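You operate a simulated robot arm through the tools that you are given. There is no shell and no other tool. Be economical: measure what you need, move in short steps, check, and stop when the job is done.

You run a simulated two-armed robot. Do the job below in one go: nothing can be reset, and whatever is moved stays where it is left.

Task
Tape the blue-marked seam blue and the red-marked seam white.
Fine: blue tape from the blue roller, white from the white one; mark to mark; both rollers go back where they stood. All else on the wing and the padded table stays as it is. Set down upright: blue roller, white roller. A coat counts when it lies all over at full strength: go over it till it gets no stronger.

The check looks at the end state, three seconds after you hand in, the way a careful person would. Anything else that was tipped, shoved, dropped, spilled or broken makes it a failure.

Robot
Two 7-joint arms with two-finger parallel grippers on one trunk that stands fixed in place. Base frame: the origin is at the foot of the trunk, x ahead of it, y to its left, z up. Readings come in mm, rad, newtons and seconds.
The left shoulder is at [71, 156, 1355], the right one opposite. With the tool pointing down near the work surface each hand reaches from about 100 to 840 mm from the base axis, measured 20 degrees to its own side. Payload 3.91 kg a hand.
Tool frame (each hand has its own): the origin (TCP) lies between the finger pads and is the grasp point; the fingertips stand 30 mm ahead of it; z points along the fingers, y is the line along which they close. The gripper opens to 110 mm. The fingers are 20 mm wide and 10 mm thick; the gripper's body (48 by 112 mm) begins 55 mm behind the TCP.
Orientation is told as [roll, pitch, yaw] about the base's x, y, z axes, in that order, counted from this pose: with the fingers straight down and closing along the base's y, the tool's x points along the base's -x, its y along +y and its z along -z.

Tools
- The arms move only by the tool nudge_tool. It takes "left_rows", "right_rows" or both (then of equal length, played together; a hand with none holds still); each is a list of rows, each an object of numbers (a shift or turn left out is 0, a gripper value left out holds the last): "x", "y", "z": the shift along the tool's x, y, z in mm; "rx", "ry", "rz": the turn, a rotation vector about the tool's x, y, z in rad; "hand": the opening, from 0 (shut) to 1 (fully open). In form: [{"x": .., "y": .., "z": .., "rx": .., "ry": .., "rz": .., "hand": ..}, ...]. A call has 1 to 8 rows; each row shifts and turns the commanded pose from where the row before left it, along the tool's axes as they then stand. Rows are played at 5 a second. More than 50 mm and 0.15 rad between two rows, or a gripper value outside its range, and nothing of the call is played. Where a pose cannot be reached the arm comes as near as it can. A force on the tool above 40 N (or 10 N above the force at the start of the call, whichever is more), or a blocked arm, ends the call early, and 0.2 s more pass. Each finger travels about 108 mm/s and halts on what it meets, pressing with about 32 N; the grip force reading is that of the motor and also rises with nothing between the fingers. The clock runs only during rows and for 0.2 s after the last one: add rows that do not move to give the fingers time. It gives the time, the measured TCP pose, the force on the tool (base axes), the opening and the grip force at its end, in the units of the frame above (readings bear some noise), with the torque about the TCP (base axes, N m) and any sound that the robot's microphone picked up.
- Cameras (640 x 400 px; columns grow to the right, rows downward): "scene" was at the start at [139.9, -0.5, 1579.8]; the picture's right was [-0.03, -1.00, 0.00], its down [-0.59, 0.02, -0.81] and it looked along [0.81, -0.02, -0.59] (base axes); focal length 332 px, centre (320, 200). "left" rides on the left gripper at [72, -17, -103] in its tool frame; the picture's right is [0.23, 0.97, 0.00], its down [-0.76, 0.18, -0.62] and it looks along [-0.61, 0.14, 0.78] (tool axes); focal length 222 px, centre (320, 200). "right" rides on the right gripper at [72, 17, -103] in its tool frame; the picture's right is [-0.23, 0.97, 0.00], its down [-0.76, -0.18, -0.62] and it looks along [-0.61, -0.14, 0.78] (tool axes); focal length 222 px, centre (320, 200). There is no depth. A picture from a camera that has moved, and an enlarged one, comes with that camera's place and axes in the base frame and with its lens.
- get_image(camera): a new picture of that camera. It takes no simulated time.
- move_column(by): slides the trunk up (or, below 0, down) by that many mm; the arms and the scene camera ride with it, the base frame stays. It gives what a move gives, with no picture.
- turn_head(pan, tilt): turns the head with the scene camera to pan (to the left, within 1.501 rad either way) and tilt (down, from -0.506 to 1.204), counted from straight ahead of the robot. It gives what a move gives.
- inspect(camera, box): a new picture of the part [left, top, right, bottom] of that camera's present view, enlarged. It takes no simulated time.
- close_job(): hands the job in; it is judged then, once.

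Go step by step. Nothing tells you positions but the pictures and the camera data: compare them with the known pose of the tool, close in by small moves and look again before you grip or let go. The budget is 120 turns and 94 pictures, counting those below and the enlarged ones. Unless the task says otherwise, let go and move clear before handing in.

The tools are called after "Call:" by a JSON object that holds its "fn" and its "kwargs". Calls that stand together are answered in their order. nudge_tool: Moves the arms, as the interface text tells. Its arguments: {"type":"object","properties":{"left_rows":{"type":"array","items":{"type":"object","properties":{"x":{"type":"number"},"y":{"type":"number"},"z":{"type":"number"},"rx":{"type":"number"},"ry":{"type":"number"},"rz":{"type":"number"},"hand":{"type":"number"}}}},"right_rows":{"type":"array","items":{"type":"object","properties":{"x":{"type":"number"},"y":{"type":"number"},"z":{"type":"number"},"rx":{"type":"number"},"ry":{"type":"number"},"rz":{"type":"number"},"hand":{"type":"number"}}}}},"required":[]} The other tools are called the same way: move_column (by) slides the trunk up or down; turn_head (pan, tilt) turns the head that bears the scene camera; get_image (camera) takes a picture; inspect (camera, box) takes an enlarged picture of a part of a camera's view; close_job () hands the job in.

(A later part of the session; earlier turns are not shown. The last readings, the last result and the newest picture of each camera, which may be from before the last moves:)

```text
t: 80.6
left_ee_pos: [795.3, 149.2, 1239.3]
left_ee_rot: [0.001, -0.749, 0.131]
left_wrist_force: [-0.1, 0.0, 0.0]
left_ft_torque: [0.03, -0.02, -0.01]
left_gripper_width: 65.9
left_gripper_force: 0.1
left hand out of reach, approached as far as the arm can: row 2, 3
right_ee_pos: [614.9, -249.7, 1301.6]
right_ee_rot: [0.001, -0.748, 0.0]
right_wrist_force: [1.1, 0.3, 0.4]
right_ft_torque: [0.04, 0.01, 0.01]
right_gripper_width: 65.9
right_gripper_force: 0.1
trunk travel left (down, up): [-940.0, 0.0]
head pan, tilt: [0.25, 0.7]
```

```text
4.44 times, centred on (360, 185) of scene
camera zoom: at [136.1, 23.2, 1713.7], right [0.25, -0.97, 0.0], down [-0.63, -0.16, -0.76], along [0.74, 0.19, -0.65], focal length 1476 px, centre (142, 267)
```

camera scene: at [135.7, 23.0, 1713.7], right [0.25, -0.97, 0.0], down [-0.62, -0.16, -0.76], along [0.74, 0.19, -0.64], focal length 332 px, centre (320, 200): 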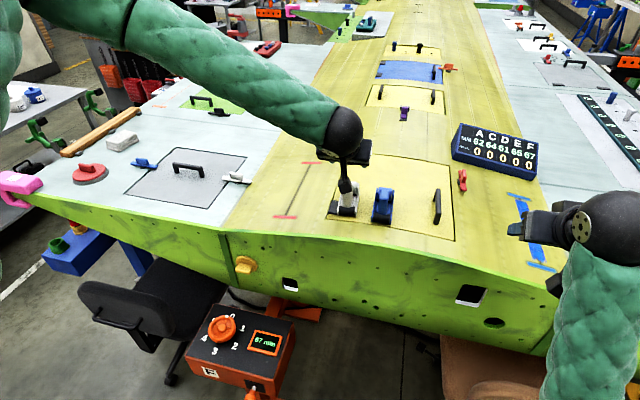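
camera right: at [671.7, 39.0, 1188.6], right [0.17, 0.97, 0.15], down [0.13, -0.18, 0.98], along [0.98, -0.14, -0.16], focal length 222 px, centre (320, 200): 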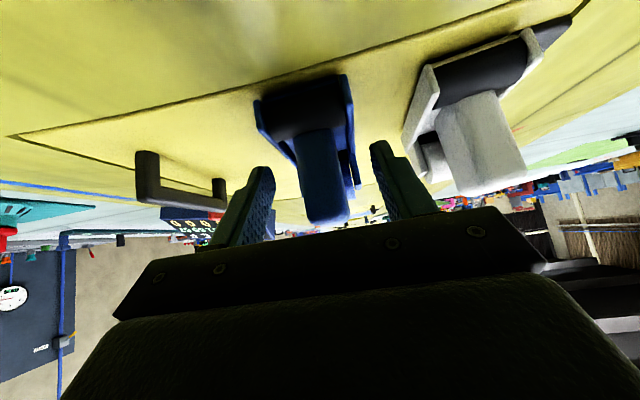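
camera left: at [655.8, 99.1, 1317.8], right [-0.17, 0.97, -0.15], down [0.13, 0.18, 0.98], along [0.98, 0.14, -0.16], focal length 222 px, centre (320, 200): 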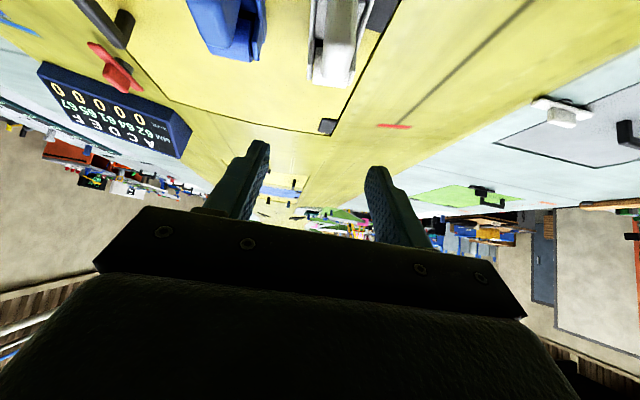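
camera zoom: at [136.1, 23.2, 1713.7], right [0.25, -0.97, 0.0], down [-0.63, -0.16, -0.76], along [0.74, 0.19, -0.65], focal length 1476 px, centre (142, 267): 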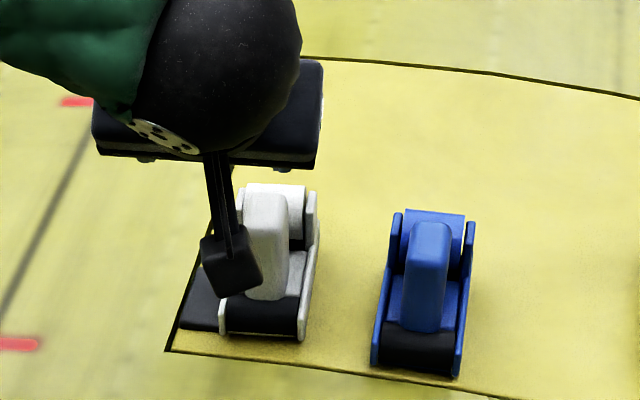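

The left arm is stuck near a joint limit in this posture. I'll lift it, undo the yaw, and swing it far out and back, as the right arm did, to get a better elbow posture.

Call:
{"fn": "nudge_tool", "kwargs": {"left_rows": [{"rx": 0.089, "rz": 0.095}, {"x": -32.7, "z": -35.1}, {"x": -32.7, "z": -35.1}, {"x": -32.7, "z": -35.1}, {"x": -32.7, "z": -35.1}, {"x": -32.7, "z": -35.1}, {"y": 45}, {"y": 45}]}}

Call:
{"fn": "nudge_tool", "kwargs": {"left_rows": [{"y": 45}, {"y": 15, "x": -33, "z": 30.7}, {"x": -35, "z": 32.6}, {"x": -35, "z": 32.6}, {"x": -35, "z": 32.6}, {"x": -35, "z": 32.6}, {}]}}

Call:
{"fn": "get_image", "kwargs": {"camera": "scene"}}

```text
t: 82.4
left_ee_pos: [793.1, 240.9, 1478.3]
left_ee_rot: [-0.003, -0.751, 0.0]
left_wrist_force: [0.3, 0.3, -0.1]
left_ft_torque: [-0.01, -0.05, -0.04]
left_gripper_width: 66.3
left_gripper_force: 0.1
right_ee_pos: [613.0, -247.4, 1304.2]
right_ee_rot: [-0.004, -0.751, 0.001]
right_wrist_force: [0.2, -0.9, 0.7]
right_ft_torque: [-0.03, 0.01, -0.01]
right_gripper_width: 66.2
right_gripper_force: 0.2
trunk travel left (down, up): [-940.0, 0.0]
head pan, tilt: [0.25, 0.7]
```

```text
t: 84.0
left_ee_pos: [1026.8, 301.2, 1480.3]
left_ee_rot: [-0.001, -0.75, 0.002]
left_wrist_force: [0.4, 0.5, 0.0]
left_ft_torque: [-0.01, -0.03, -0.04]
left_gripper_width: 66.3
left_gripper_force: 0.3
right_ee_pos: [612.3, -248.2, 1302.6]
right_ee_rot: [-0.001, -0.752, 0.001]
right_wrist_force: [0.5, -0.2, 0.5]
right_ft_torque: [0.0, 0.02, 0.0]
right_gripper_width: 65.8
right_gripper_force: 0.0
trunk travel left (down, up): [-940.0, 0.0]
head pan, tilt: [0.25, 0.7]
```

```text
35 pictures are left
camera scene: at [132.7, 23.8, 1714.0], right [0.25, -0.97, 0.0], down [-0.62, -0.16, -0.77], along [0.74, 0.19, -0.64], focal length 332 px, centre (320, 200)
```

scene: 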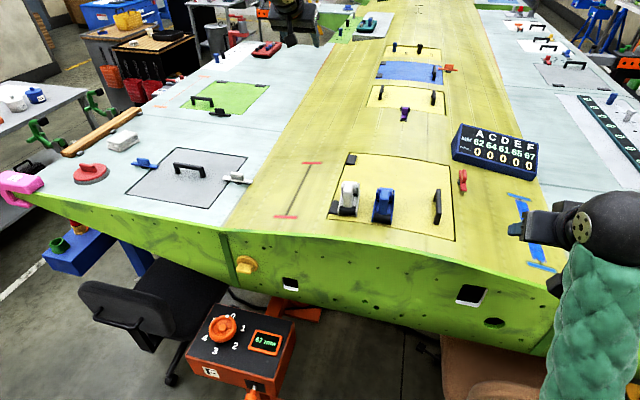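

Clear view. Now lower the left hand while extended, then come back toward the white roller.

Call:
{"fn": "nudge_tool", "kwargs": {"left_rows": [{"x": 32.7, "z": 35.1}, {"x": 32.7, "z": 35.1}, {"x": 32.7, "z": 35.1}, {"x": 32.7, "z": 35.1}, {"x": 20.6, "y": -22.5, "z": -19.2}, {"x": 20.6, "y": -22.5, "z": -19.2}, {"x": 20.6, "y": -22.5, "z": -19.2}, {"x": 20.6, "y": -22.5, "z": -19.2}]}}

Call:
{"fn": "nudge_tool", "kwargs": {"left_rows": [{"x": 20.6, "y": -22.5, "z": -19.2}, {"x": 20.6, "y": -22.5, "z": -19.2}, {"x": 20.6, "y": -22.5, "z": -19.2}, {"x": 20.6, "y": -22.5, "z": -19.2}, {}]}}

Call:
{"fn": "get_image", "kwargs": {"camera": "scene"}}

```text
t: 85.8
left_ee_pos: [914.5, 209.0, 1288.5]
left_ee_rot: [0.003, -0.75, 0.0]
left_wrist_force: [-0.2, -0.4, -0.3]
left_ft_torque: [0.03, 0.01, -0.03]
left_gripper_width: 66.1
left_gripper_force: 0.0
right_ee_pos: [611.6, -250.3, 1302.4]
right_ee_rot: [0.001, -0.751, 0.0]
right_wrist_force: [-0.4, 1.1, 0.0]
right_ft_torque: [-0.01, 0.01, 0.02]
right_gripper_width: 65.8
right_gripper_force: 0.0
trunk travel left (down, up): [-940.0, 0.0]
head pan, tilt: [0.25, 0.7]
```

```text
t: 87.0
left_ee_pos: [802.7, 118.3, 1288.8]
left_ee_rot: [0.0, -0.751, 0.0]
left_wrist_force: [0.4, 0.2, 0.5]
left_ft_torque: [0.01, 0.01, 0.04]
left_gripper_width: 66.2
left_gripper_force: 0.1
right_ee_pos: [614.4, -250.2, 1302.1]
right_ee_rot: [0.001, -0.75, -0.001]
right_wrist_force: [0.7, 0.1, -0.5]
right_ft_torque: [0.0, 0.02, 0.0]
right_gripper_width: 65.9
right_gripper_force: 0.1
trunk travel left (down, up): [-940.0, 0.0]
head pan, tilt: [0.25, 0.7]
```

```text
34 pictures are left
camera scene: at [134.6, 23.1, 1713.8], right [0.25, -0.97, 0.0], down [-0.62, -0.16, -0.76], along [0.74, 0.19, -0.64], focal length 332 px, centre (320, 200)
```

scene: 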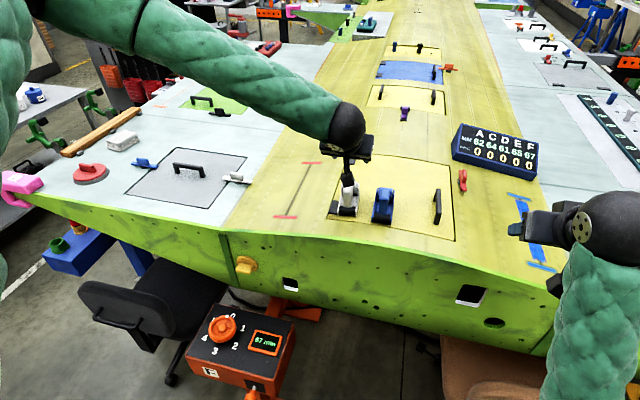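

Same posture, but lowering the trunk keeps the arm in its range. Lower 70 mm, add the yaw and look.

Call:
{"fn": "move_column", "kwargs": {"by": -70}}

Call:
{"fn": "nudge_tool", "kwargs": {"left_rows": [{"rx": -0.089, "rz": -0.095}, {}, {}]}}

Call:
{"fn": "inspect", "kwargs": {"camera": "left", "box": [200, 50, 440, 210]}}

```text
t: 88.1
left_ee_pos: [803.6, 118.5, 1217.2]
left_ee_rot: [0.0, -0.75, -0.001]
left_wrist_force: [-0.7, -0.1, 0.3]
left_ft_torque: [0.0, -0.02, 0.01]
left_gripper_width: 65.9
left_gripper_force: 0.0
right_ee_pos: [613.2, -249.7, 1232.3]
right_ee_rot: [0.0, -0.748, -0.001]
right_wrist_force: [-0.7, -0.2, -0.7]
right_ft_torque: [0.02, 0.04, -0.04]
right_gripper_width: 66.1
right_gripper_force: 0.1
trunk travel left (down, up): [-870.0, 70.0]
head pan, tilt: [0.25, 0.7]
```

```text
t: 88.9
left_ee_pos: [803.0, 121.4, 1219.3]
left_ee_rot: [0.0, -0.749, 0.131]
left_wrist_force: [-0.2, -0.8, 0.6]
left_ft_torque: [0.01, 0.0, 0.03]
left_gripper_width: 66.2
left_gripper_force: 0.1
right_ee_pos: [615.1, -249.6, 1230.6]
right_ee_rot: [-0.001, -0.75, 0.001]
right_wrist_force: [-0.4, 0.2, -1.1]
right_ft_torque: [0.01, 0.01, -0.03]
right_gripper_width: 65.8
right_gripper_force: 0.0
trunk travel left (down, up): [-870.0, 70.0]
head pan, tilt: [0.25, 0.7]
```

```text
2.50 times, centred on (320, 130) of left
camera zoom: at [683.3, 86.2, 1246.3], right [-0.29, 0.94, -0.15], down [0.11, 0.19, 0.97], along [0.95, 0.27, -0.16], focal length 555 px, centre (320, 375)
```

zoom: 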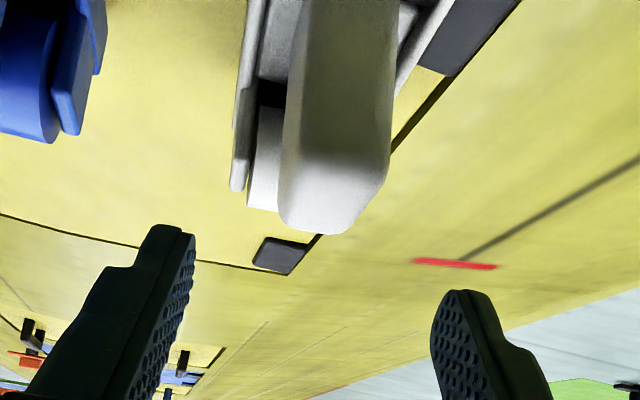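

The white roller seems yawed only ~0.05 but tilts about 0.07 with the wing. I'll adjust the hand to that, lower 25 mm and look.

Call:
{"fn": "nudge_tool", "kwargs": {"left_rows": [{"rx": 0.1055, "rz": 0.0105}, {"x": 17, "y": 1, "z": 18.3}, {}]}}

Call:
{"fn": "inspect", "kwargs": {"camera": "left", "box": [200, 50, 440, 210]}}

```text
t: 89.7
left_ee_pos: [803.9, 117.0, 1193.7]
left_ee_rot: [-0.095, -0.751, 0.117]
left_wrist_force: [0.0, -0.3, -0.7]
left_ft_torque: [-0.02, 0.03, 0.0]
left_gripper_width: 66.0
left_gripper_force: 0.1
right_ee_pos: [613.2, -249.7, 1231.7]
right_ee_rot: [0.001, -0.749, 0.0]
right_wrist_force: [-0.6, -1.0, 0.6]
right_ft_torque: [-0.02, 0.01, -0.02]
right_gripper_width: 66.4
right_gripper_force: 0.1
trunk travel left (down, up): [-870.0, 70.0]
head pan, tilt: [0.25, 0.7]
```

```text
2.50 times, centred on (320, 130) of left
camera zoom: at [681.7, 94.4, 1221.3], right [-0.21, 0.95, -0.22], down [0.12, 0.25, 0.96], along [0.97, 0.18, -0.17], focal length 555 px, centre (320, 375)
```

zoom: 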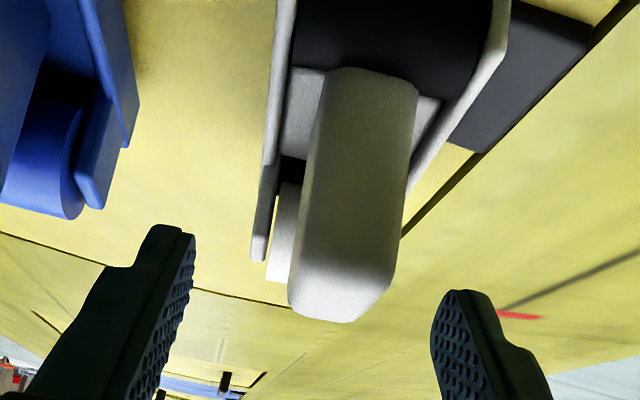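

Yaw matches; the handle sits ~4 mm to the left. I'll correct and descend.

Call:
{"fn": "nudge_tool", "kwargs": {"left_rows": [{"x": 9.1, "y": 3.3, "z": 9.8}, {"x": 9.1, "y": 3.2, "z": 9.8}, {}]}}

Call:
{"fn": "get_image", "kwargs": {"camera": "left"}}

```text
t: 90.5
left_ee_pos: [800.7, 130.6, 1171.0]
left_ee_rot: [-0.094, -0.75, 0.115]
left_wrist_force: [-0.1, 0.2, 0.0]
left_ft_torque: [-0.01, -0.03, 0.02]
left_gripper_width: 65.8
left_gripper_force: 0.0
left hand out of reach, approached as far as the arm can: row 1, 2
right_ee_pos: [612.7, -248.7, 1232.5]
right_ee_rot: [0.0, -0.748, 0.0]
right_wrist_force: [0.9, -0.6, -0.3]
right_ft_torque: [0.01, 0.0, 0.0]
right_gripper_width: 66.1
right_gripper_force: 0.1
trunk travel left (down, up): [-870.0, 70.0]
head pan, tilt: [0.25, 0.7]
```

```text
31 pictures are left
camera left: at [678.4, 107.2, 1199.4], right [-0.21, 0.95, -0.22], down [0.12, 0.25, 0.96], along [0.97, 0.18, -0.17], focal length 222 px, centre (320, 200)
```

left: 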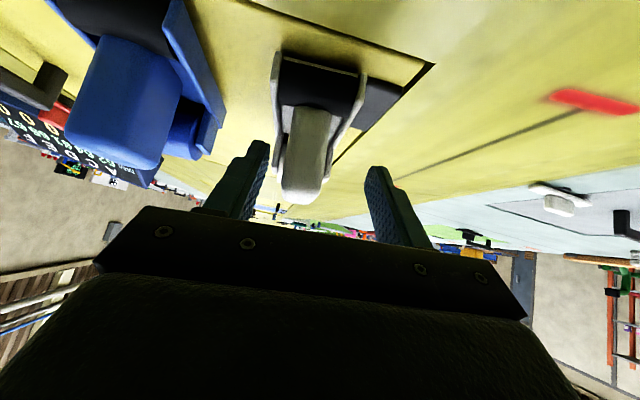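

Out of reach again by a few mm. I'll raise the arm 70 mm and lower the trunk by 70 mm instead.

Call:
{"fn": "nudge_tool", "kwargs": {"left_rows": [{"x": -23.8, "y": -2.4, "z": -25.6}, {"x": -23.8, "y": -2.4, "z": -25.6}, {}]}}

Call:
{"fn": "move_column", "kwargs": {"by": -66}}

Call:
{"fn": "get_image", "kwargs": {"camera": "left"}}

```text
t: 91.3
left_ee_pos: [801.1, 132.4, 1238.9]
left_ee_rot: [-0.093, -0.748, 0.116]
left_wrist_force: [0.5, 0.2, -0.2]
left_ft_torque: [0.04, 0.01, 0.0]
left_gripper_width: 66.2
left_gripper_force: 0.1
right_ee_pos: [615.4, -247.6, 1231.0]
right_ee_rot: [-0.001, -0.748, 0.0]
right_wrist_force: [-0.4, 0.4, -0.3]
right_ft_torque: [0.01, 0.04, -0.03]
right_gripper_width: 65.7
right_gripper_force: 0.1
trunk travel left (down, up): [-870.0, 70.0]
head pan, tilt: [0.25, 0.7]
```

```text
t: 92.3
left_ee_pos: [799.9, 130.9, 1175.2]
left_ee_rot: [-0.097, -0.751, 0.114]
left_wrist_force: [0.2, 0.0, 0.3]
left_ft_torque: [-0.01, 0.0, 0.0]
left_gripper_width: 66.0
left_gripper_force: 0.1
right_ee_pos: [613.7, -249.7, 1166.1]
right_ee_rot: [0.0, -0.749, 0.0]
right_wrist_force: [-0.2, 0.3, -1.2]
right_ft_torque: [0.02, 0.02, 0.0]
right_gripper_width: 66.1
right_gripper_force: 0.1
trunk travel left (down, up): [-804.0, 136.0]
head pan, tilt: [0.25, 0.7]
```

```text
30 pictures are left
camera left: at [677.9, 108.2, 1202.9], right [-0.21, 0.95, -0.22], down [0.12, 0.25, 0.96], along [0.97, 0.18, -0.17], focal length 222 px, centre (320, 200)
```

left: 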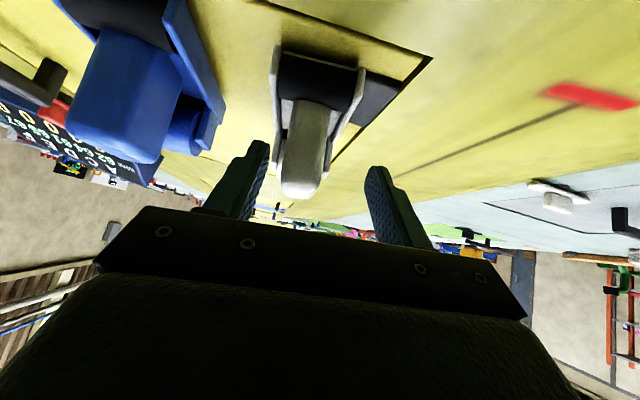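

Now in range; shift 9 mm right and down to the grip height.

Call:
{"fn": "nudge_tool", "kwargs": {"left_rows": [{"x": 0, "y": -9}, {"x": 3.9, "y": 0.6, "z": 8.6}, {}]}}

Call:
{"fn": "get_image", "kwargs": {"camera": "left"}}

```text
t: 93.1
left_ee_pos: [802.8, 122.8, 1166.6]
left_ee_rot: [-0.095, -0.751, 0.115]
left_wrist_force: [-0.3, 0.4, -0.9]
left_ft_torque: [-0.01, 0.0, 0.0]
left_gripper_width: 65.9
left_gripper_force: 0.0
right_ee_pos: [613.1, -249.9, 1165.8]
right_ee_rot: [0.0, -0.747, 0.001]
right_wrist_force: [-0.2, 0.5, -0.7]
right_ft_torque: [0.0, 0.02, 0.02]
right_gripper_width: 66.0
right_gripper_force: 0.0
trunk travel left (down, up): [-804.0, 136.0]
head pan, tilt: [0.25, 0.7]
```

```text
29 pictures are left
camera left: at [680.9, 99.4, 1194.7], right [-0.21, 0.95, -0.22], down [0.12, 0.25, 0.96], along [0.97, 0.18, -0.17], focal length 222 px, centre (320, 200)
```

left: 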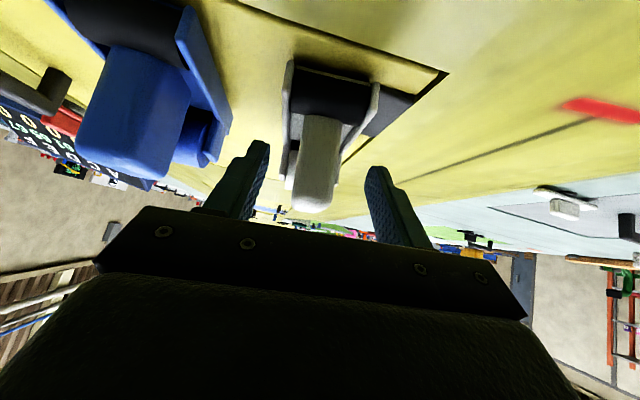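

Centred. Closing on the white handle.

Call:
{"fn": "nudge_tool", "kwargs": {"left_rows": [{"y": -0.5}, {"hand": 0.35}, {"hand": 0.1}, {"hand": 0.1}, {"hand": 0.1}]}}

Call:
{"fn": "get_image", "kwargs": {"camera": "left"}}

```text
t: 94.3
left_ee_pos: [803.2, 121.6, 1166.5]
left_ee_rot: [-0.097, -0.75, 0.114]
left_wrist_force: [-0.2, -0.4, 4.7]
left_ft_torque: [-0.21, -0.16, -0.07]
left_gripper_width: 23.6
left_gripper_force: 31.7
right_ee_pos: [614.2, -250.6, 1166.4]
right_ee_rot: [0.0, -0.749, -0.001]
right_wrist_force: [0.4, 0.5, -0.3]
right_ft_torque: [-0.01, 0.04, -0.04]
right_gripper_width: 65.9
right_gripper_force: 0.1
trunk travel left (down, up): [-804.0, 136.0]
head pan, tilt: [0.25, 0.7]
```

```text
28 pictures are left
camera left: at [681.2, 98.8, 1194.7], right [-0.21, 0.95, -0.22], down [0.12, 0.25, 0.96], along [0.97, 0.18, -0.17], focal length 222 px, centre (320, 200)
```

left: 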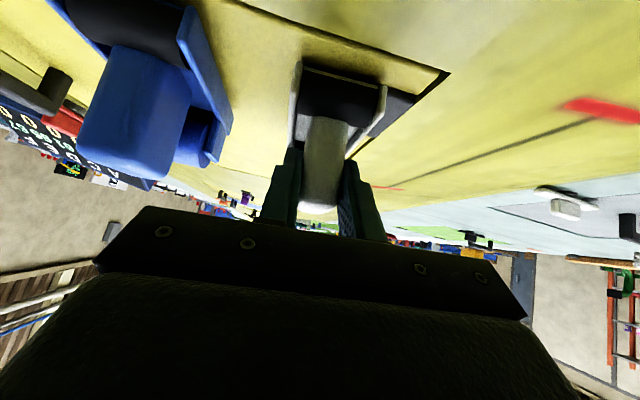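

The white roller is gripped. Lift and carry it over to the near red mark, adjusting yaw and roll.

Call:
{"fn": "nudge_tool", "kwargs": {"left_rows": [{"x": -13.6, "y": -1.4, "z": -14.7}, {"x": -24, "y": -2.5, "z": -25.6}, {"x": -24, "y": -2.5, "z": -25.6}, {"x": 2.5, "y": 45.5, "z": -2.5}, {"x": 2.5, "y": 45.5, "z": -2.5}, {"x": 2.5, "y": 45.5, "z": -2.5}, {"x": 2.5, "y": 45.5, "z": -2.5}, {"rx": 0.085, "rz": 0.003}]}}

Call:
{"fn": "get_image", "kwargs": {"camera": "scene"}}

Call:
{"fn": "inspect", "kwargs": {"camera": "scene", "box": [220, 100, 380, 200]}}

```text
t: 96.1
left_ee_pos: [781.8, 303.7, 1244.5]
left_ee_rot: [-0.177, -0.75, 0.113]
left_wrist_force: [-0.6, 0.0, -2.5]
left_ft_torque: [-0.01, 0.08, 0.01]
left_gripper_width: 23.5
left_gripper_force: 32.1
right_ee_pos: [615.2, -249.9, 1166.2]
right_ee_rot: [0.001, -0.748, 0.0]
right_wrist_force: [-0.5, 0.2, 0.5]
right_ft_torque: [0.01, -0.02, 0.0]
right_gripper_width: 66.1
right_gripper_force: 0.1
trunk travel left (down, up): [-804.0, 136.0]
head pan, tilt: [0.25, 0.7]
```

```text
27 pictures are left
camera scene: at [135.3, 22.8, 1577.8], right [0.25, -0.97, 0.0], down [-0.62, -0.16, -0.76], along [0.74, 0.19, -0.64], focal length 332 px, centre (320, 200)
```

scene: 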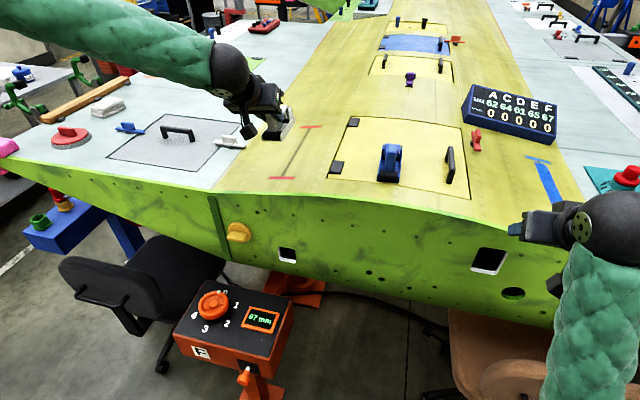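

```text
4.00 times, centred on (300, 150) of scene
camera zoom: at [135.3, 22.8, 1577.8], right [0.25, -0.97, 0.0], down [-0.62, -0.16, -0.76], along [0.74, 0.19, -0.64], focal length 1329 px, centre (400, 400)
```

zoom: 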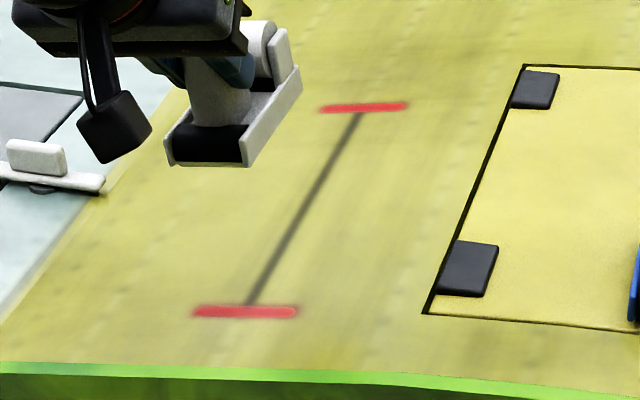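

The red seam is at y≈290 with slope ≈0.165. I'll adjust the roll and lower to just above the near mark.

Call:
{"fn": "nudge_tool", "kwargs": {"left_rows": [{"rx": 0.0257, "rz": -0.024}, {"x": 29.85, "y": 6.55, "z": 36.5}, {"x": 29.85, "y": 6.55, "z": 36.5}, {}]}}

Call:
{"fn": "inspect", "kwargs": {"camera": "scene", "box": [220, 100, 380, 200]}}

```text
t: 97.1
left_ee_pos: [785.2, 300.5, 1150.6]
left_ee_rot: [-0.226, -0.748, 0.146]
left_wrist_force: [0.1, 0.1, -2.4]
left_ft_torque: [0.01, 0.07, 0.0]
left_gripper_width: 23.6
left_gripper_force: 32.3
right_ee_pos: [612.8, -250.2, 1166.2]
right_ee_rot: [0.001, -0.751, -0.001]
right_wrist_force: [0.3, -0.3, 0.4]
right_ft_torque: [-0.02, 0.01, 0.0]
right_gripper_width: 66.2
right_gripper_force: 0.0
trunk travel left (down, up): [-804.0, 136.0]
head pan, tilt: [0.25, 0.7]
```

```text
4.00 times, centred on (300, 150) of scene
camera zoom: at [133.2, 22.6, 1578.0], right [0.25, -0.97, 0.0], down [-0.62, -0.16, -0.77], along [0.74, 0.19, -0.64], focal length 1329 px, centre (400, 400)
```

zoom: 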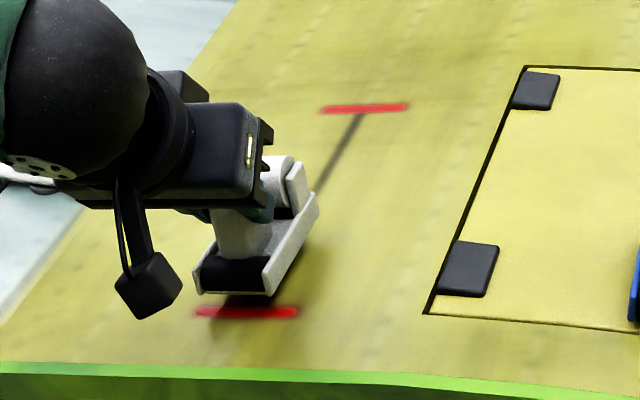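

The roller is about 8 mm left of the seam; shift right and lower to contact.

Call:
{"fn": "nudge_tool", "kwargs": {"left_rows": [{"x": 0.9, "y": -7.9, "z": 1}, {"x": 5.4, "y": 1.3, "z": 5.8}, {}]}}

Call:
{"fn": "nudge_tool", "kwargs": {"left_rows": [{"x": 1.34, "y": 0.33, "z": 1.44}, {"x": 0.67, "y": 0.16, "z": 0.72}, {}]}}

```text
t: 97.9
left_ee_pos: [786.9, 290.5, 1143.1]
left_ee_rot: [-0.224, -0.747, 0.143]
left_wrist_force: [1.0, 0.4, 9.1]
left_ft_torque: [-0.04, 0.25, -0.03]
left_gripper_width: 24.0
left_gripper_force: 32.2
right_ee_pos: [613.0, -250.1, 1167.1]
right_ee_rot: [0.001, -0.751, 0.001]
right_wrist_force: [0.2, -0.6, 0.6]
right_ft_torque: [-0.02, 0.01, 0.03]
right_gripper_width: 65.6
right_gripper_force: 0.0
trunk travel left (down, up): [-804.0, 136.0]
head pan, tilt: [0.25, 0.7]
```

```text
t: 98.7
left_ee_pos: [785.0, 291.6, 1140.2]
left_ee_rot: [-0.225, -0.748, 0.144]
left_wrist_force: [6.2, 2.5, 24.9]
left_ft_torque: [0.12, -0.2, 0.07]
left_gripper_width: 23.9
left_gripper_force: 32.3
right_ee_pos: [612.3, -248.7, 1166.3]
right_ee_rot: [0.001, -0.751, 0.002]
right_wrist_force: [0.0, 0.4, 0.0]
right_ft_torque: [-0.03, -0.01, 0.01]
right_gripper_width: 65.7
right_gripper_force: 0.1
trunk travel left (down, up): [-804.0, 136.0]
head pan, tilt: [0.25, 0.7]
```

Flat contact at 25 N. I'll ease slightly and roll forward.

Call:
{"fn": "nudge_tool", "kwargs": {"left_rows": [{"x": -13.6, "y": -0.1, "z": 11.9}, {"x": -13.2, "z": 12.28}, {"x": -13.2, "z": 12.28}, {"x": -13.2, "z": 12.28}, {"x": -13.2, "z": 12.28}, {"x": -13.2, "z": 12.28}]}}

Call:
{"fn": "inspect", "kwargs": {"camera": "scene", "box": [220, 100, 380, 200]}}

```text
t: 100.1
left_ee_pos: [894.1, 290.0, 1138.9]
left_ee_rot: [-0.225, -0.745, 0.146]
left_wrist_force: [1.2, -0.2, 2.6]
left_ft_torque: [-0.07, 0.06, 0.04]
left_gripper_width: 23.5
left_gripper_force: 32.0
right_ee_pos: [613.9, -250.4, 1166.3]
right_ee_rot: [0.0, -0.748, 0.001]
right_wrist_force: [0.0, 0.4, 0.0]
right_ft_torque: [-0.01, 0.03, -0.02]
right_gripper_width: 65.9
right_gripper_force: 0.0
trunk travel left (down, up): [-804.0, 136.0]
head pan, tilt: [0.25, 0.7]
```

```text
4.00 times, centred on (300, 150) of scene
camera zoom: at [134.6, 22.6, 1577.8], right [0.25, -0.97, 0.0], down [-0.62, -0.16, -0.76], along [0.74, 0.19, -0.64], focal length 1329 px, centre (400, 400)
```

zoom: 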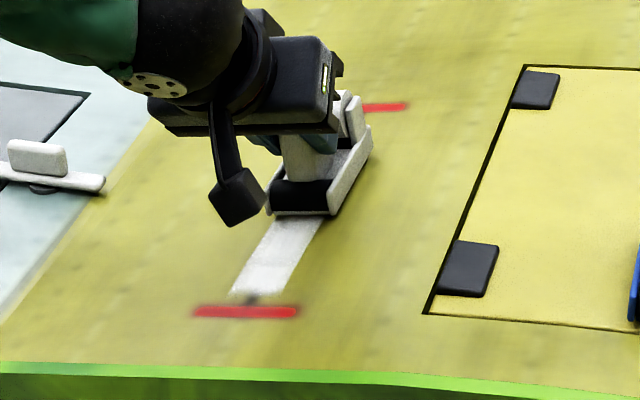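

White tape is going down, centred. I'll add a little pressure and continue to the far mark.

Call:
{"fn": "nudge_tool", "kwargs": {"left_rows": [{"x": -13.8, "y": 0.2, "z": 14.3}, {"x": -14.7, "z": 13.7}, {"x": -14.7, "z": 13.7}, {"x": -14.7, "z": 13.7}, {"x": -14.7, "z": 13.7}, {"x": -14.7, "z": 13.7}, {"x": -14.7, "z": 13.7}]}}

Call:
{"fn": "inspect", "kwargs": {"camera": "scene", "box": [220, 100, 380, 200]}}

```text
t: 101.7
left_ee_pos: [1029.6, 292.8, 1144.4]
left_ee_rot: [-0.225, -0.746, 0.142]
left_wrist_force: [-1.5, 0.1, -1.4]
left_ft_torque: [0.04, 0.06, -0.01]
left_gripper_width: 23.7
left_gripper_force: 32.1
left hand out of reach, approached as far as the arm can: row 7
right_ee_pos: [614.8, -248.7, 1165.3]
right_ee_rot: [0.002, -0.749, 0.0]
right_wrist_force: [1.0, -0.1, -0.9]
right_ft_torque: [0.03, 0.0, 0.01]
right_gripper_width: 66.0
right_gripper_force: 0.1
trunk travel left (down, up): [-804.0, 136.0]
head pan, tilt: [0.25, 0.7]
```

```text
4.00 times, centred on (300, 150) of scene
camera zoom: at [135.5, 23.0, 1577.7], right [0.25, -0.97, 0.0], down [-0.62, -0.16, -0.76], along [0.74, 0.19, -0.64], focal length 1329 px, centre (400, 400)
```

zoom: 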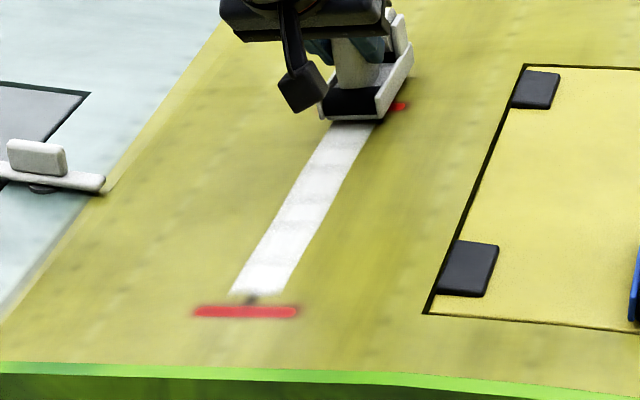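

The left arm hits its reach limit at x≈1030. I'll lift both hands, then lower the trunk ~100 mm to gain reach.

Call:
{"fn": "nudge_tool", "kwargs": {"left_rows": [{"x": -32.3, "y": -7.9, "z": -34.7}, {"x": -32.3, "y": -7.9, "z": -34.7}, {"x": 22, "z": -20.5}, {}], "right_rows": [{"x": -27.2, "z": -29.3}, {"x": -27.2, "z": -29.3}, {"x": -27.2, "z": -29.3}, {}]}}

Call:
{"fn": "move_column", "kwargs": {"by": -96}}

Call:
{"fn": "get_image", "kwargs": {"camera": "scene"}}

```text
t: 102.7
left_ee_pos: [999.6, 293.7, 1236.8]
left_ee_rot: [-0.225, -0.743, 0.143]
left_wrist_force: [0.0, 0.3, -2.1]
left_ft_torque: [-0.01, 0.08, -0.03]
left_gripper_width: 23.5
left_gripper_force: 32.5
right_ee_pos: [616.1, -250.5, 1284.8]
right_ee_rot: [0.0, -0.746, -0.001]
right_wrist_force: [0.0, -0.4, 1.1]
right_ft_torque: [-0.03, 0.0, 0.02]
right_gripper_width: 66.0
right_gripper_force: 0.0
trunk travel left (down, up): [-804.0, 136.0]
head pan, tilt: [0.25, 0.7]
```

```text
t: 104.0
left_ee_pos: [997.8, 293.6, 1142.3]
left_ee_rot: [-0.224, -0.745, 0.142]
left_wrist_force: [-1.1, -0.2, -0.7]
left_ft_torque: [0.01, 0.07, 0.02]
left_gripper_width: 23.8
left_gripper_force: 32.2
right_ee_pos: [615.1, -250.1, 1189.2]
right_ee_rot: [0.001, -0.747, -0.001]
right_wrist_force: [-0.2, -0.2, 1.2]
right_ft_torque: [0.0, 0.01, -0.02]
right_gripper_width: 66.0
right_gripper_force: 0.1
trunk travel left (down, up): [-708.0, 232.0]
head pan, tilt: [0.25, 0.7]
```

```text
22 pictures are left
camera scene: at [134.5, 22.9, 1482.0], right [0.25, -0.97, 0.0], down [-0.62, -0.16, -0.76], along [0.74, 0.19, -0.64], focal length 332 px, centre (320, 200)
```

scene: 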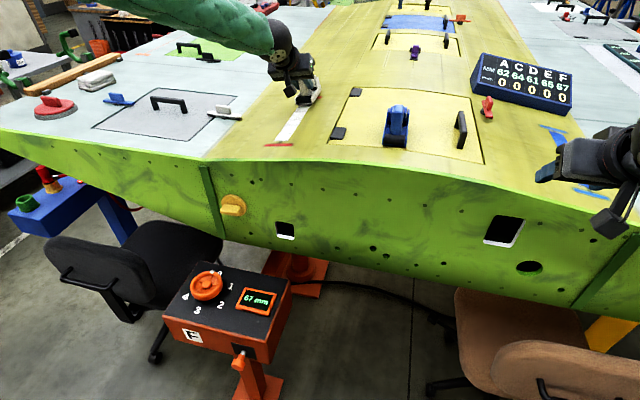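

I'll touch down again just behind the unfinished part.

Call:
{"fn": "nudge_tool", "kwargs": {"left_rows": [{"x": 0.3, "y": -2.5, "z": 0.3}, {"x": 1.7, "y": 0.4, "z": 1.8}, {"x": 1.0, "y": 0.25, "z": 1.1}, {}]}}

Call:
{"fn": "nudge_tool", "kwargs": {"left_rows": [{"x": 0.67, "y": 0.16, "z": 0.72}, {}]}}

```text
t: 105.0
left_ee_pos: [998.1, 289.5, 1139.4]
left_ee_rot: [-0.226, -0.746, 0.146]
left_wrist_force: [2.2, 0.8, 8.8]
left_ft_torque: [0.07, 0.16, 0.0]
left_gripper_width: 23.8
left_gripper_force: 31.7
right_ee_pos: [614.2, -250.4, 1188.7]
right_ee_rot: [0.001, -0.749, 0.001]
right_wrist_force: [-0.2, 0.5, 0.6]
right_ft_torque: [-0.02, 0.04, -0.01]
right_gripper_width: 66.2
right_gripper_force: 0.0
trunk travel left (down, up): [-708.0, 232.0]
head pan, tilt: [0.25, 0.7]
```

```text
t: 105.6
left_ee_pos: [998.5, 289.5, 1139.4]
left_ee_rot: [-0.224, -0.749, 0.144]
left_wrist_force: [6.1, 2.8, 18.7]
left_ft_torque: [-0.01, 0.03, 0.04]
left_gripper_width: 23.7
left_gripper_force: 31.9
right_ee_pos: [614.8, -249.5, 1189.7]
right_ee_rot: [0.0, -0.75, -0.001]
right_wrist_force: [-0.5, -0.1, -0.1]
right_ft_torque: [0.01, 0.01, -0.05]
right_gripper_width: 66.0
right_gripper_force: 0.1
trunk travel left (down, up): [-708.0, 232.0]
head pan, tilt: [0.25, 0.7]
```

Flat contact at 19 N. Roll forward to the far mark and look.

Call:
{"fn": "nudge_tool", "kwargs": {"left_rows": [{"x": -11.9, "z": 11.1}, {"x": -11.9, "z": 11.1}, {"x": -11.9, "z": 11.1}, {"x": -11.9, "z": 11.1}, {}]}}

Call:
{"fn": "inspect", "kwargs": {"camera": "scene", "box": [255, 60, 351, 120]}}

```text
t: 106.8
left_ee_pos: [1062.4, 289.6, 1138.3]
left_ee_rot: [-0.225, -0.746, 0.145]
left_wrist_force: [-1.2, 3.8, 17.6]
left_ft_torque: [0.02, -0.29, 0.1]
left_gripper_width: 23.6
left_gripper_force: 31.9
right_ee_pos: [614.3, -248.9, 1190.2]
right_ee_rot: [-0.002, -0.75, 0.0]
right_wrist_force: [-0.3, 0.4, 0.1]
right_ft_torque: [-0.02, 0.0, 0.01]
right_gripper_width: 65.9
right_gripper_force: 0.0
trunk travel left (down, up): [-708.0, 232.0]
head pan, tilt: [0.25, 0.7]
```

```text
6.67 times, centred on (303, 90) of scene
camera zoom: at [132.7, 22.8, 1482.0], right [0.25, -0.97, 0.0], down [-0.62, -0.16, -0.77], along [0.74, 0.19, -0.64], focal length 2214 px, centre (433, 933)
```

zoom: 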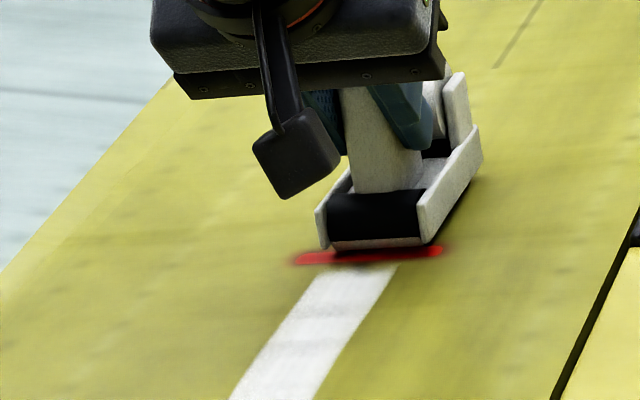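

The far end is reached. Now roll back along the full length, then forward again for more passes.

Call:
{"fn": "nudge_tool", "kwargs": {"left_rows": [{"x": 14.37, "z": -13.65}, {"x": 14.37, "z": -13.65}, {"x": 14.37, "z": -13.65}, {"x": 14.37, "z": -13.65}, {"x": 14.37, "z": -13.65}, {"x": 14.37, "z": -13.65}, {"x": 14.37, "z": -13.65}, {"x": 14.37, "z": -13.65}]}}

Call:
{"fn": "nudge_tool", "kwargs": {"left_rows": [{"x": 14.4, "z": -13.6}, {"x": 14.4, "z": -13.6}, {"x": 14.4, "z": -13.6}, {"x": 14.4, "z": -13.6}, {"x": 14.4, "z": -13.6}, {"x": 14.4, "z": -13.6}, {}]}}

Call:
{"fn": "inspect", "kwargs": {"camera": "scene", "box": [220, 60, 380, 160]}}

```text
t: 108.6
left_ee_pos: [903.9, 291.7, 1138.7]
left_ee_rot: [-0.226, -0.747, 0.144]
left_wrist_force: [2.0, 4.9, 22.1]
left_ft_torque: [0.06, -0.24, 0.0]
left_gripper_width: 23.7
left_gripper_force: 31.7
right_ee_pos: [613.4, -249.5, 1191.0]
right_ee_rot: [-0.001, -0.751, 0.0]
right_wrist_force: [0.0, 0.1, -0.6]
right_ft_torque: [-0.04, 0.02, 0.03]
right_gripper_width: 65.9
right_gripper_force: 0.2
trunk travel left (down, up): [-708.0, 232.0]
head pan, tilt: [0.25, 0.7]
```

```text
t: 110.2
left_ee_pos: [783.8, 292.5, 1138.3]
left_ee_rot: [-0.226, -0.747, 0.145]
left_wrist_force: [1.8, 4.4, 19.0]
left_ft_torque: [0.05, 0.04, 0.0]
left_gripper_width: 23.7
left_gripper_force: 32.6
right_ee_pos: [614.6, -249.0, 1189.7]
right_ee_rot: [0.0, -0.75, 0.0]
right_wrist_force: [0.1, 0.9, 0.5]
right_ft_torque: [-0.01, 0.01, 0.0]
right_gripper_width: 65.9
right_gripper_force: 0.1
trunk travel left (down, up): [-708.0, 232.0]
head pan, tilt: [0.25, 0.7]
```

```text
4.00 times, centred on (300, 110) of scene
camera zoom: at [133.2, 22.7, 1482.0], right [0.25, -0.97, 0.0], down [-0.62, -0.16, -0.77], along [0.74, 0.19, -0.64], focal length 1329 px, centre (400, 560)
```

zoom: 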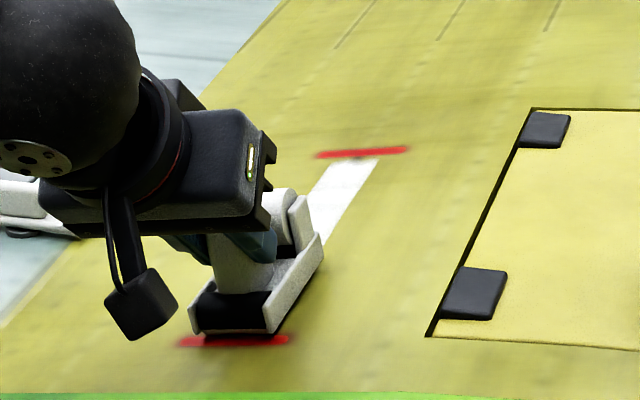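

Good. Continue with forward and back passes.

Call:
{"fn": "nudge_tool", "kwargs": {"left_rows": [{"x": -14.4, "z": 13.6}, {"x": -14.4, "z": 13.6}, {"x": -14.4, "z": 13.6}, {"x": -14.4, "z": 13.6}, {"x": -14.4, "z": 13.6}, {"x": -14.4, "z": 13.6}, {"x": -14.4, "z": 13.6}]}}

Call:
{"fn": "nudge_tool", "kwargs": {"left_rows": [{"x": -14.4, "z": 13.6}, {"x": -14.4, "z": 13.6}, {"x": -14.4, "z": 13.6}, {"x": -14.4, "z": 13.6}, {"x": -14.4, "z": 13.6}, {"x": -14.4, "z": 13.6}, {"x": -14.4, "z": 13.6}, {}]}}

Call:
{"fn": "inspect", "kwargs": {"camera": "scene", "box": [220, 60, 380, 160]}}

```text
t: 111.8
left_ee_pos: [924.8, 291.5, 1139.0]
left_ee_rot: [-0.227, -0.748, 0.145]
left_wrist_force: [0.3, 1.6, 7.6]
left_ft_torque: [0.03, 0.12, 0.14]
left_gripper_width: 23.5
left_gripper_force: 31.9
right_ee_pos: [614.3, -249.2, 1190.0]
right_ee_rot: [0.0, -0.752, 0.001]
right_wrist_force: [0.3, 1.2, 0.2]
right_ft_torque: [-0.01, 0.03, 0.03]
right_gripper_width: 66.2
right_gripper_force: 0.1
trunk travel left (down, up): [-708.0, 232.0]
head pan, tilt: [0.25, 0.7]
```

```text
t: 113.6
left_ee_pos: [1063.3, 288.5, 1138.4]
left_ee_rot: [-0.225, -0.745, 0.144]
left_wrist_force: [0.3, 1.8, 3.2]
left_ft_torque: [-0.01, -0.17, 0.0]
left_gripper_width: 23.6
left_gripper_force: 32.8
right_ee_pos: [615.0, -249.0, 1189.0]
right_ee_rot: [0.0, -0.749, 0.0]
right_wrist_force: [-0.1, -0.1, -0.7]
right_ft_torque: [0.01, 0.0, 0.01]
right_gripper_width: 66.1
right_gripper_force: 0.0
trunk travel left (down, up): [-708.0, 232.0]
head pan, tilt: [0.25, 0.7]
```

```text
4.00 times, centred on (300, 110) of scene
camera zoom: at [134.5, 22.8, 1481.8], right [0.25, -0.97, 0.0], down [-0.62, -0.16, -0.76], along [0.74, 0.19, -0.64], focal length 1329 px, centre (400, 560)
```

zoom: 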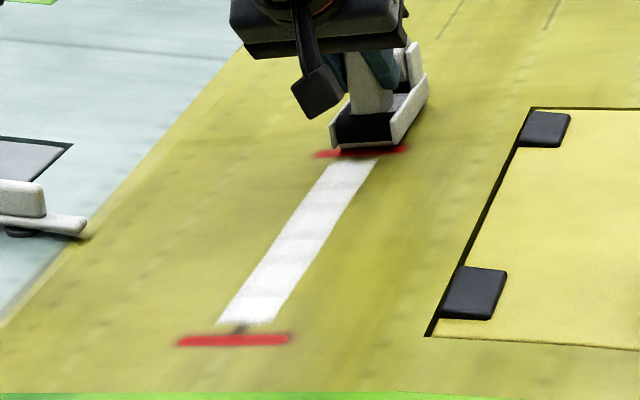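

Looks good; I'll press a bit more and do another back-and-forth.

Call:
{"fn": "nudge_tool", "kwargs": {"left_rows": [{"x": 0.7, "y": 0.2, "z": 0.8}, {"x": 14.4, "z": -13.6}, {"x": 14.4, "z": -13.6}, {"x": 14.4, "z": -13.6}, {"x": 14.4, "z": -13.6}, {"x": 14.4, "z": -13.6}, {"x": 14.4, "z": -13.6}, {"x": 14.4, "z": -13.6}]}}

Call:
{"fn": "nudge_tool", "kwargs": {"left_rows": [{"x": 14.4, "z": -13.6}, {"x": 14.4, "z": -13.6}, {"x": 14.4, "z": -13.6}, {"x": 14.4, "z": -13.6}, {"x": 14.4, "z": -13.6}, {"x": 14.4, "z": -13.6}, {"x": 14.4, "z": -13.6}, {}]}}

Call:
{"fn": "nudge_tool", "kwargs": {"left_rows": [{"x": -14.4, "z": 13.6}, {"x": -14.4, "z": 13.6}, {"x": -14.4, "z": 13.6}, {"x": -14.4, "z": 13.6}, {"x": -14.4, "z": 13.6}, {"x": -14.4, "z": 13.6}, {"x": -14.4, "z": 13.6}]}}

Call:
{"fn": "nudge_tool", "kwargs": {"left_rows": [{"x": -14.35, "z": 13.65}, {"x": -14.35, "z": 13.65}, {"x": -14.35, "z": 13.65}, {"x": -14.35, "z": 13.65}, {"x": -14.35, "z": 13.65}, {"x": -14.35, "z": 13.65}, {"x": -14.35, "z": 13.65}, {}]}}

Call:
{"fn": "inspect", "kwargs": {"camera": "scene", "box": [255, 80, 351, 150]}}

```text
t: 115.4
left_ee_pos: [923.8, 291.4, 1139.0]
left_ee_rot: [-0.226, -0.748, 0.143]
left_wrist_force: [1.8, 4.1, 20.6]
left_ft_torque: [0.06, 0.36, -0.11]
left_gripper_width: 23.8
left_gripper_force: 32.1
right_ee_pos: [613.6, -250.1, 1190.2]
right_ee_rot: [0.001, -0.749, -0.001]
right_wrist_force: [0.8, 0.2, 0.3]
right_ft_torque: [0.0, 0.01, 0.02]
right_gripper_width: 65.8
right_gripper_force: 0.0
trunk travel left (down, up): [-708.0, 232.0]
head pan, tilt: [0.25, 0.7]
```

```text
t: 117.2
left_ee_pos: [784.7, 293.3, 1136.9]
left_ee_rot: [-0.224, -0.747, 0.145]
left_wrist_force: [3.0, 4.4, 20.2]
left_ft_torque: [0.11, -0.19, 0.09]
left_gripper_width: 23.9
left_gripper_force: 31.8
right_ee_pos: [613.4, -249.9, 1191.0]
right_ee_rot: [0.001, -0.751, 0.0]
right_wrist_force: [-0.5, 0.2, -0.4]
right_ft_torque: [0.03, -0.03, -0.03]
right_gripper_width: 66.2
right_gripper_force: 0.1
trunk travel left (down, up): [-708.0, 232.0]
head pan, tilt: [0.25, 0.7]
```

```text
t: 118.8
left_ee_pos: [924.6, 291.3, 1137.7]
left_ee_rot: [-0.225, -0.748, 0.143]
left_wrist_force: [-0.4, 1.1, 10.3]
left_ft_torque: [0.09, -0.55, 0.17]
left_gripper_width: 23.6
left_gripper_force: 32.1
right_ee_pos: [613.2, -249.0, 1189.3]
right_ee_rot: [-0.001, -0.751, 0.0]
right_wrist_force: [0.0, 0.2, -0.9]
right_ft_torque: [-0.01, 0.04, 0.0]
right_gripper_width: 65.9
right_gripper_force: 0.1
trunk travel left (down, up): [-708.0, 232.0]
head pan, tilt: [0.25, 0.7]
```

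```text
t: 120.6
left_ee_pos: [1062.3, 289.8, 1138.5]
left_ee_rot: [-0.226, -0.746, 0.145]
left_wrist_force: [0.5, 2.6, 16.1]
left_ft_torque: [0.15, 0.15, 0.01]
left_gripper_width: 23.8
left_gripper_force: 32.0
right_ee_pos: [613.4, -250.2, 1189.3]
right_ee_rot: [-0.002, -0.75, 0.001]
right_wrist_force: [0.6, -0.8, -0.1]
right_ft_torque: [-0.01, 0.01, 0.0]
right_gripper_width: 65.8
right_gripper_force: 0.2
trunk travel left (down, up): [-708.0, 232.0]
head pan, tilt: [0.25, 0.7]
```

```text
5.71 times, centred on (303, 115) of scene
camera zoom: at [132.9, 22.6, 1482.1], right [0.25, -0.97, 0.0], down [-0.62, -0.16, -0.77], along [0.74, 0.19, -0.64], focal length 1898 px, centre (417, 686)
```

zoom: 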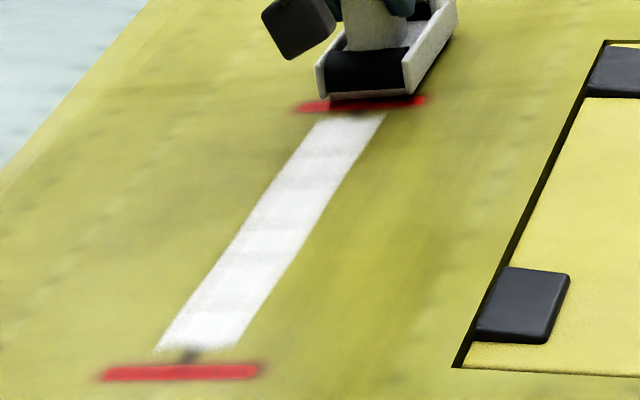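

I'll do three more passes (back, forward, back) for full strength.

Call:
{"fn": "nudge_tool", "kwargs": {"left_rows": [{"x": 14.35, "z": -13.65}, {"x": 14.35, "z": -13.65}, {"x": 14.35, "z": -13.65}, {"x": 14.35, "z": -13.65}, {"x": 14.35, "z": -13.65}, {"x": 14.35, "z": -13.65}, {"x": 14.35, "z": -13.65}]}}

Call:
{"fn": "nudge_tool", "kwargs": {"left_rows": [{"x": 14.4, "z": -13.6}, {"x": 14.4, "z": -13.6}, {"x": 14.4, "z": -13.6}, {"x": 14.4, "z": -13.6}, {"x": 14.4, "z": -13.6}, {"x": 14.4, "z": -13.6}, {"x": 14.4, "z": -13.6}, {}]}}

Call:
{"fn": "nudge_tool", "kwargs": {"left_rows": [{"x": -14.4, "z": 13.6}, {"x": -14.4, "z": 13.6}, {"x": -14.4, "z": 13.6}, {"x": -14.4, "z": 13.6}, {"x": -14.4, "z": 13.6}, {"x": -14.4, "z": 13.6}, {"x": -14.4, "z": 13.6}]}}

Call:
{"fn": "nudge_tool", "kwargs": {"left_rows": [{"x": -14.35, "z": 13.65}, {"x": -14.35, "z": 13.65}, {"x": -14.35, "z": 13.65}, {"x": -14.35, "z": 13.65}, {"x": -14.35, "z": 13.65}, {"x": -14.35, "z": 13.65}, {"x": -14.35, "z": 13.65}, {}]}}

Call:
{"fn": "nudge_tool", "kwargs": {"left_rows": [{"x": 14.35, "z": -13.65}, {"x": 14.35, "z": -13.65}, {"x": 14.35, "z": -13.65}, {"x": 14.35, "z": -13.65}, {"x": 14.35, "z": -13.65}, {"x": 14.35, "z": -13.65}, {"x": 14.35, "z": -13.65}]}}

Call:
{"fn": "nudge_tool", "kwargs": {"left_rows": [{"x": 14.4, "z": -13.6}, {"x": 14.4, "z": -13.6}, {"x": 14.4, "z": -13.6}, {"x": 14.4, "z": -13.6}, {"x": 14.4, "z": -13.6}, {"x": 14.4, "z": -13.6}, {"x": 14.4, "z": -13.6}, {}]}}

```text
t: 122.2
left_ee_pos: [922.9, 290.6, 1138.2]
left_ee_rot: [-0.226, -0.746, 0.141]
left_wrist_force: [1.6, 4.3, 19.4]
left_ft_torque: [0.15, -0.17, -0.11]
left_gripper_width: 23.7
left_gripper_force: 32.2
right_ee_pos: [614.0, -249.7, 1189.1]
right_ee_rot: [0.0, -0.752, -0.001]
right_wrist_force: [0.9, 0.8, 0.5]
right_ft_torque: [0.02, 0.0, 0.0]
right_gripper_width: 66.1
right_gripper_force: 0.0
trunk travel left (down, up): [-708.0, 232.0]
head pan, tilt: [0.25, 0.7]
```

```text
t: 124.0
left_ee_pos: [783.6, 293.8, 1137.1]
left_ee_rot: [-0.225, -0.745, 0.144]
left_wrist_force: [0.2, 2.7, 12.8]
left_ft_torque: [0.11, -0.19, 0.06]
left_gripper_width: 23.6
left_gripper_force: 31.7
right_ee_pos: [614.2, -250.1, 1189.9]
right_ee_rot: [0.0, -0.752, -0.001]
right_wrist_force: [0.5, -0.5, -0.3]
right_ft_torque: [-0.01, -0.01, -0.03]
right_gripper_width: 66.0
right_gripper_force: 0.1
trunk travel left (down, up): [-708.0, 232.0]
head pan, tilt: [0.25, 0.7]
```

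```text
t: 125.6
left_ee_pos: [922.8, 290.5, 1137.1]
left_ee_rot: [-0.225, -0.746, 0.143]
left_wrist_force: [-0.3, -0.3, 7.0]
left_ft_torque: [0.04, 0.08, 0.09]
left_gripper_width: 23.8
left_gripper_force: 32.6
right_ee_pos: [615.3, -251.0, 1187.6]
right_ee_rot: [0.0, -0.751, 0.0]
right_wrist_force: [-0.4, 0.4, 0.0]
right_ft_torque: [0.03, -0.02, 0.02]
right_gripper_width: 66.1
right_gripper_force: 0.1
trunk travel left (down, up): [-708.0, 232.0]
head pan, tilt: [0.25, 0.7]
```

```text
t: 127.4
left_ee_pos: [1063.8, 289.7, 1137.5]
left_ee_rot: [-0.224, -0.747, 0.144]
left_wrist_force: [1.8, 1.6, 10.7]
left_ft_torque: [0.09, 0.22, -0.06]
left_gripper_width: 23.6
left_gripper_force: 31.9
right_ee_pos: [614.7, -250.2, 1189.7]
right_ee_rot: [0.001, -0.749, -0.001]
right_wrist_force: [0.0, -0.3, -0.9]
right_ft_torque: [-0.01, -0.01, -0.02]
right_gripper_width: 65.7
right_gripper_force: 0.0
trunk travel left (down, up): [-708.0, 232.0]
head pan, tilt: [0.25, 0.7]
```

```text
t: 129.0
left_ee_pos: [922.5, 290.1, 1139.0]
left_ee_rot: [-0.226, -0.747, 0.143]
left_wrist_force: [-0.2, 3.2, 13.8]
left_ft_torque: [0.21, -0.08, -0.11]
left_gripper_width: 23.7
left_gripper_force: 32.0
right_ee_pos: [613.0, -250.4, 1189.7]
right_ee_rot: [0.002, -0.749, 0.0]
right_wrist_force: [0.0, 0.3, 0.3]
right_ft_torque: [0.0, 0.03, 0.0]
right_gripper_width: 66.3
right_gripper_force: 0.2
trunk travel left (down, up): [-708.0, 232.0]
head pan, tilt: [0.25, 0.7]
```

```text
t: 130.8
left_ee_pos: [784.7, 293.4, 1136.8]
left_ee_rot: [-0.226, -0.746, 0.145]
left_wrist_force: [-0.6, 2.1, 6.1]
left_ft_torque: [0.17, -0.22, 0.07]
left_gripper_width: 23.7
left_gripper_force: 32.1
right_ee_pos: [613.9, -249.5, 1189.7]
right_ee_rot: [-0.001, -0.75, -0.001]
right_wrist_force: [0.8, 0.2, 0.3]
right_ft_torque: [-0.02, 0.02, -0.01]
right_gripper_width: 66.0
right_gripper_force: 0.1
trunk travel left (down, up): [-708.0, 232.0]
head pan, tilt: [0.25, 0.7]
```

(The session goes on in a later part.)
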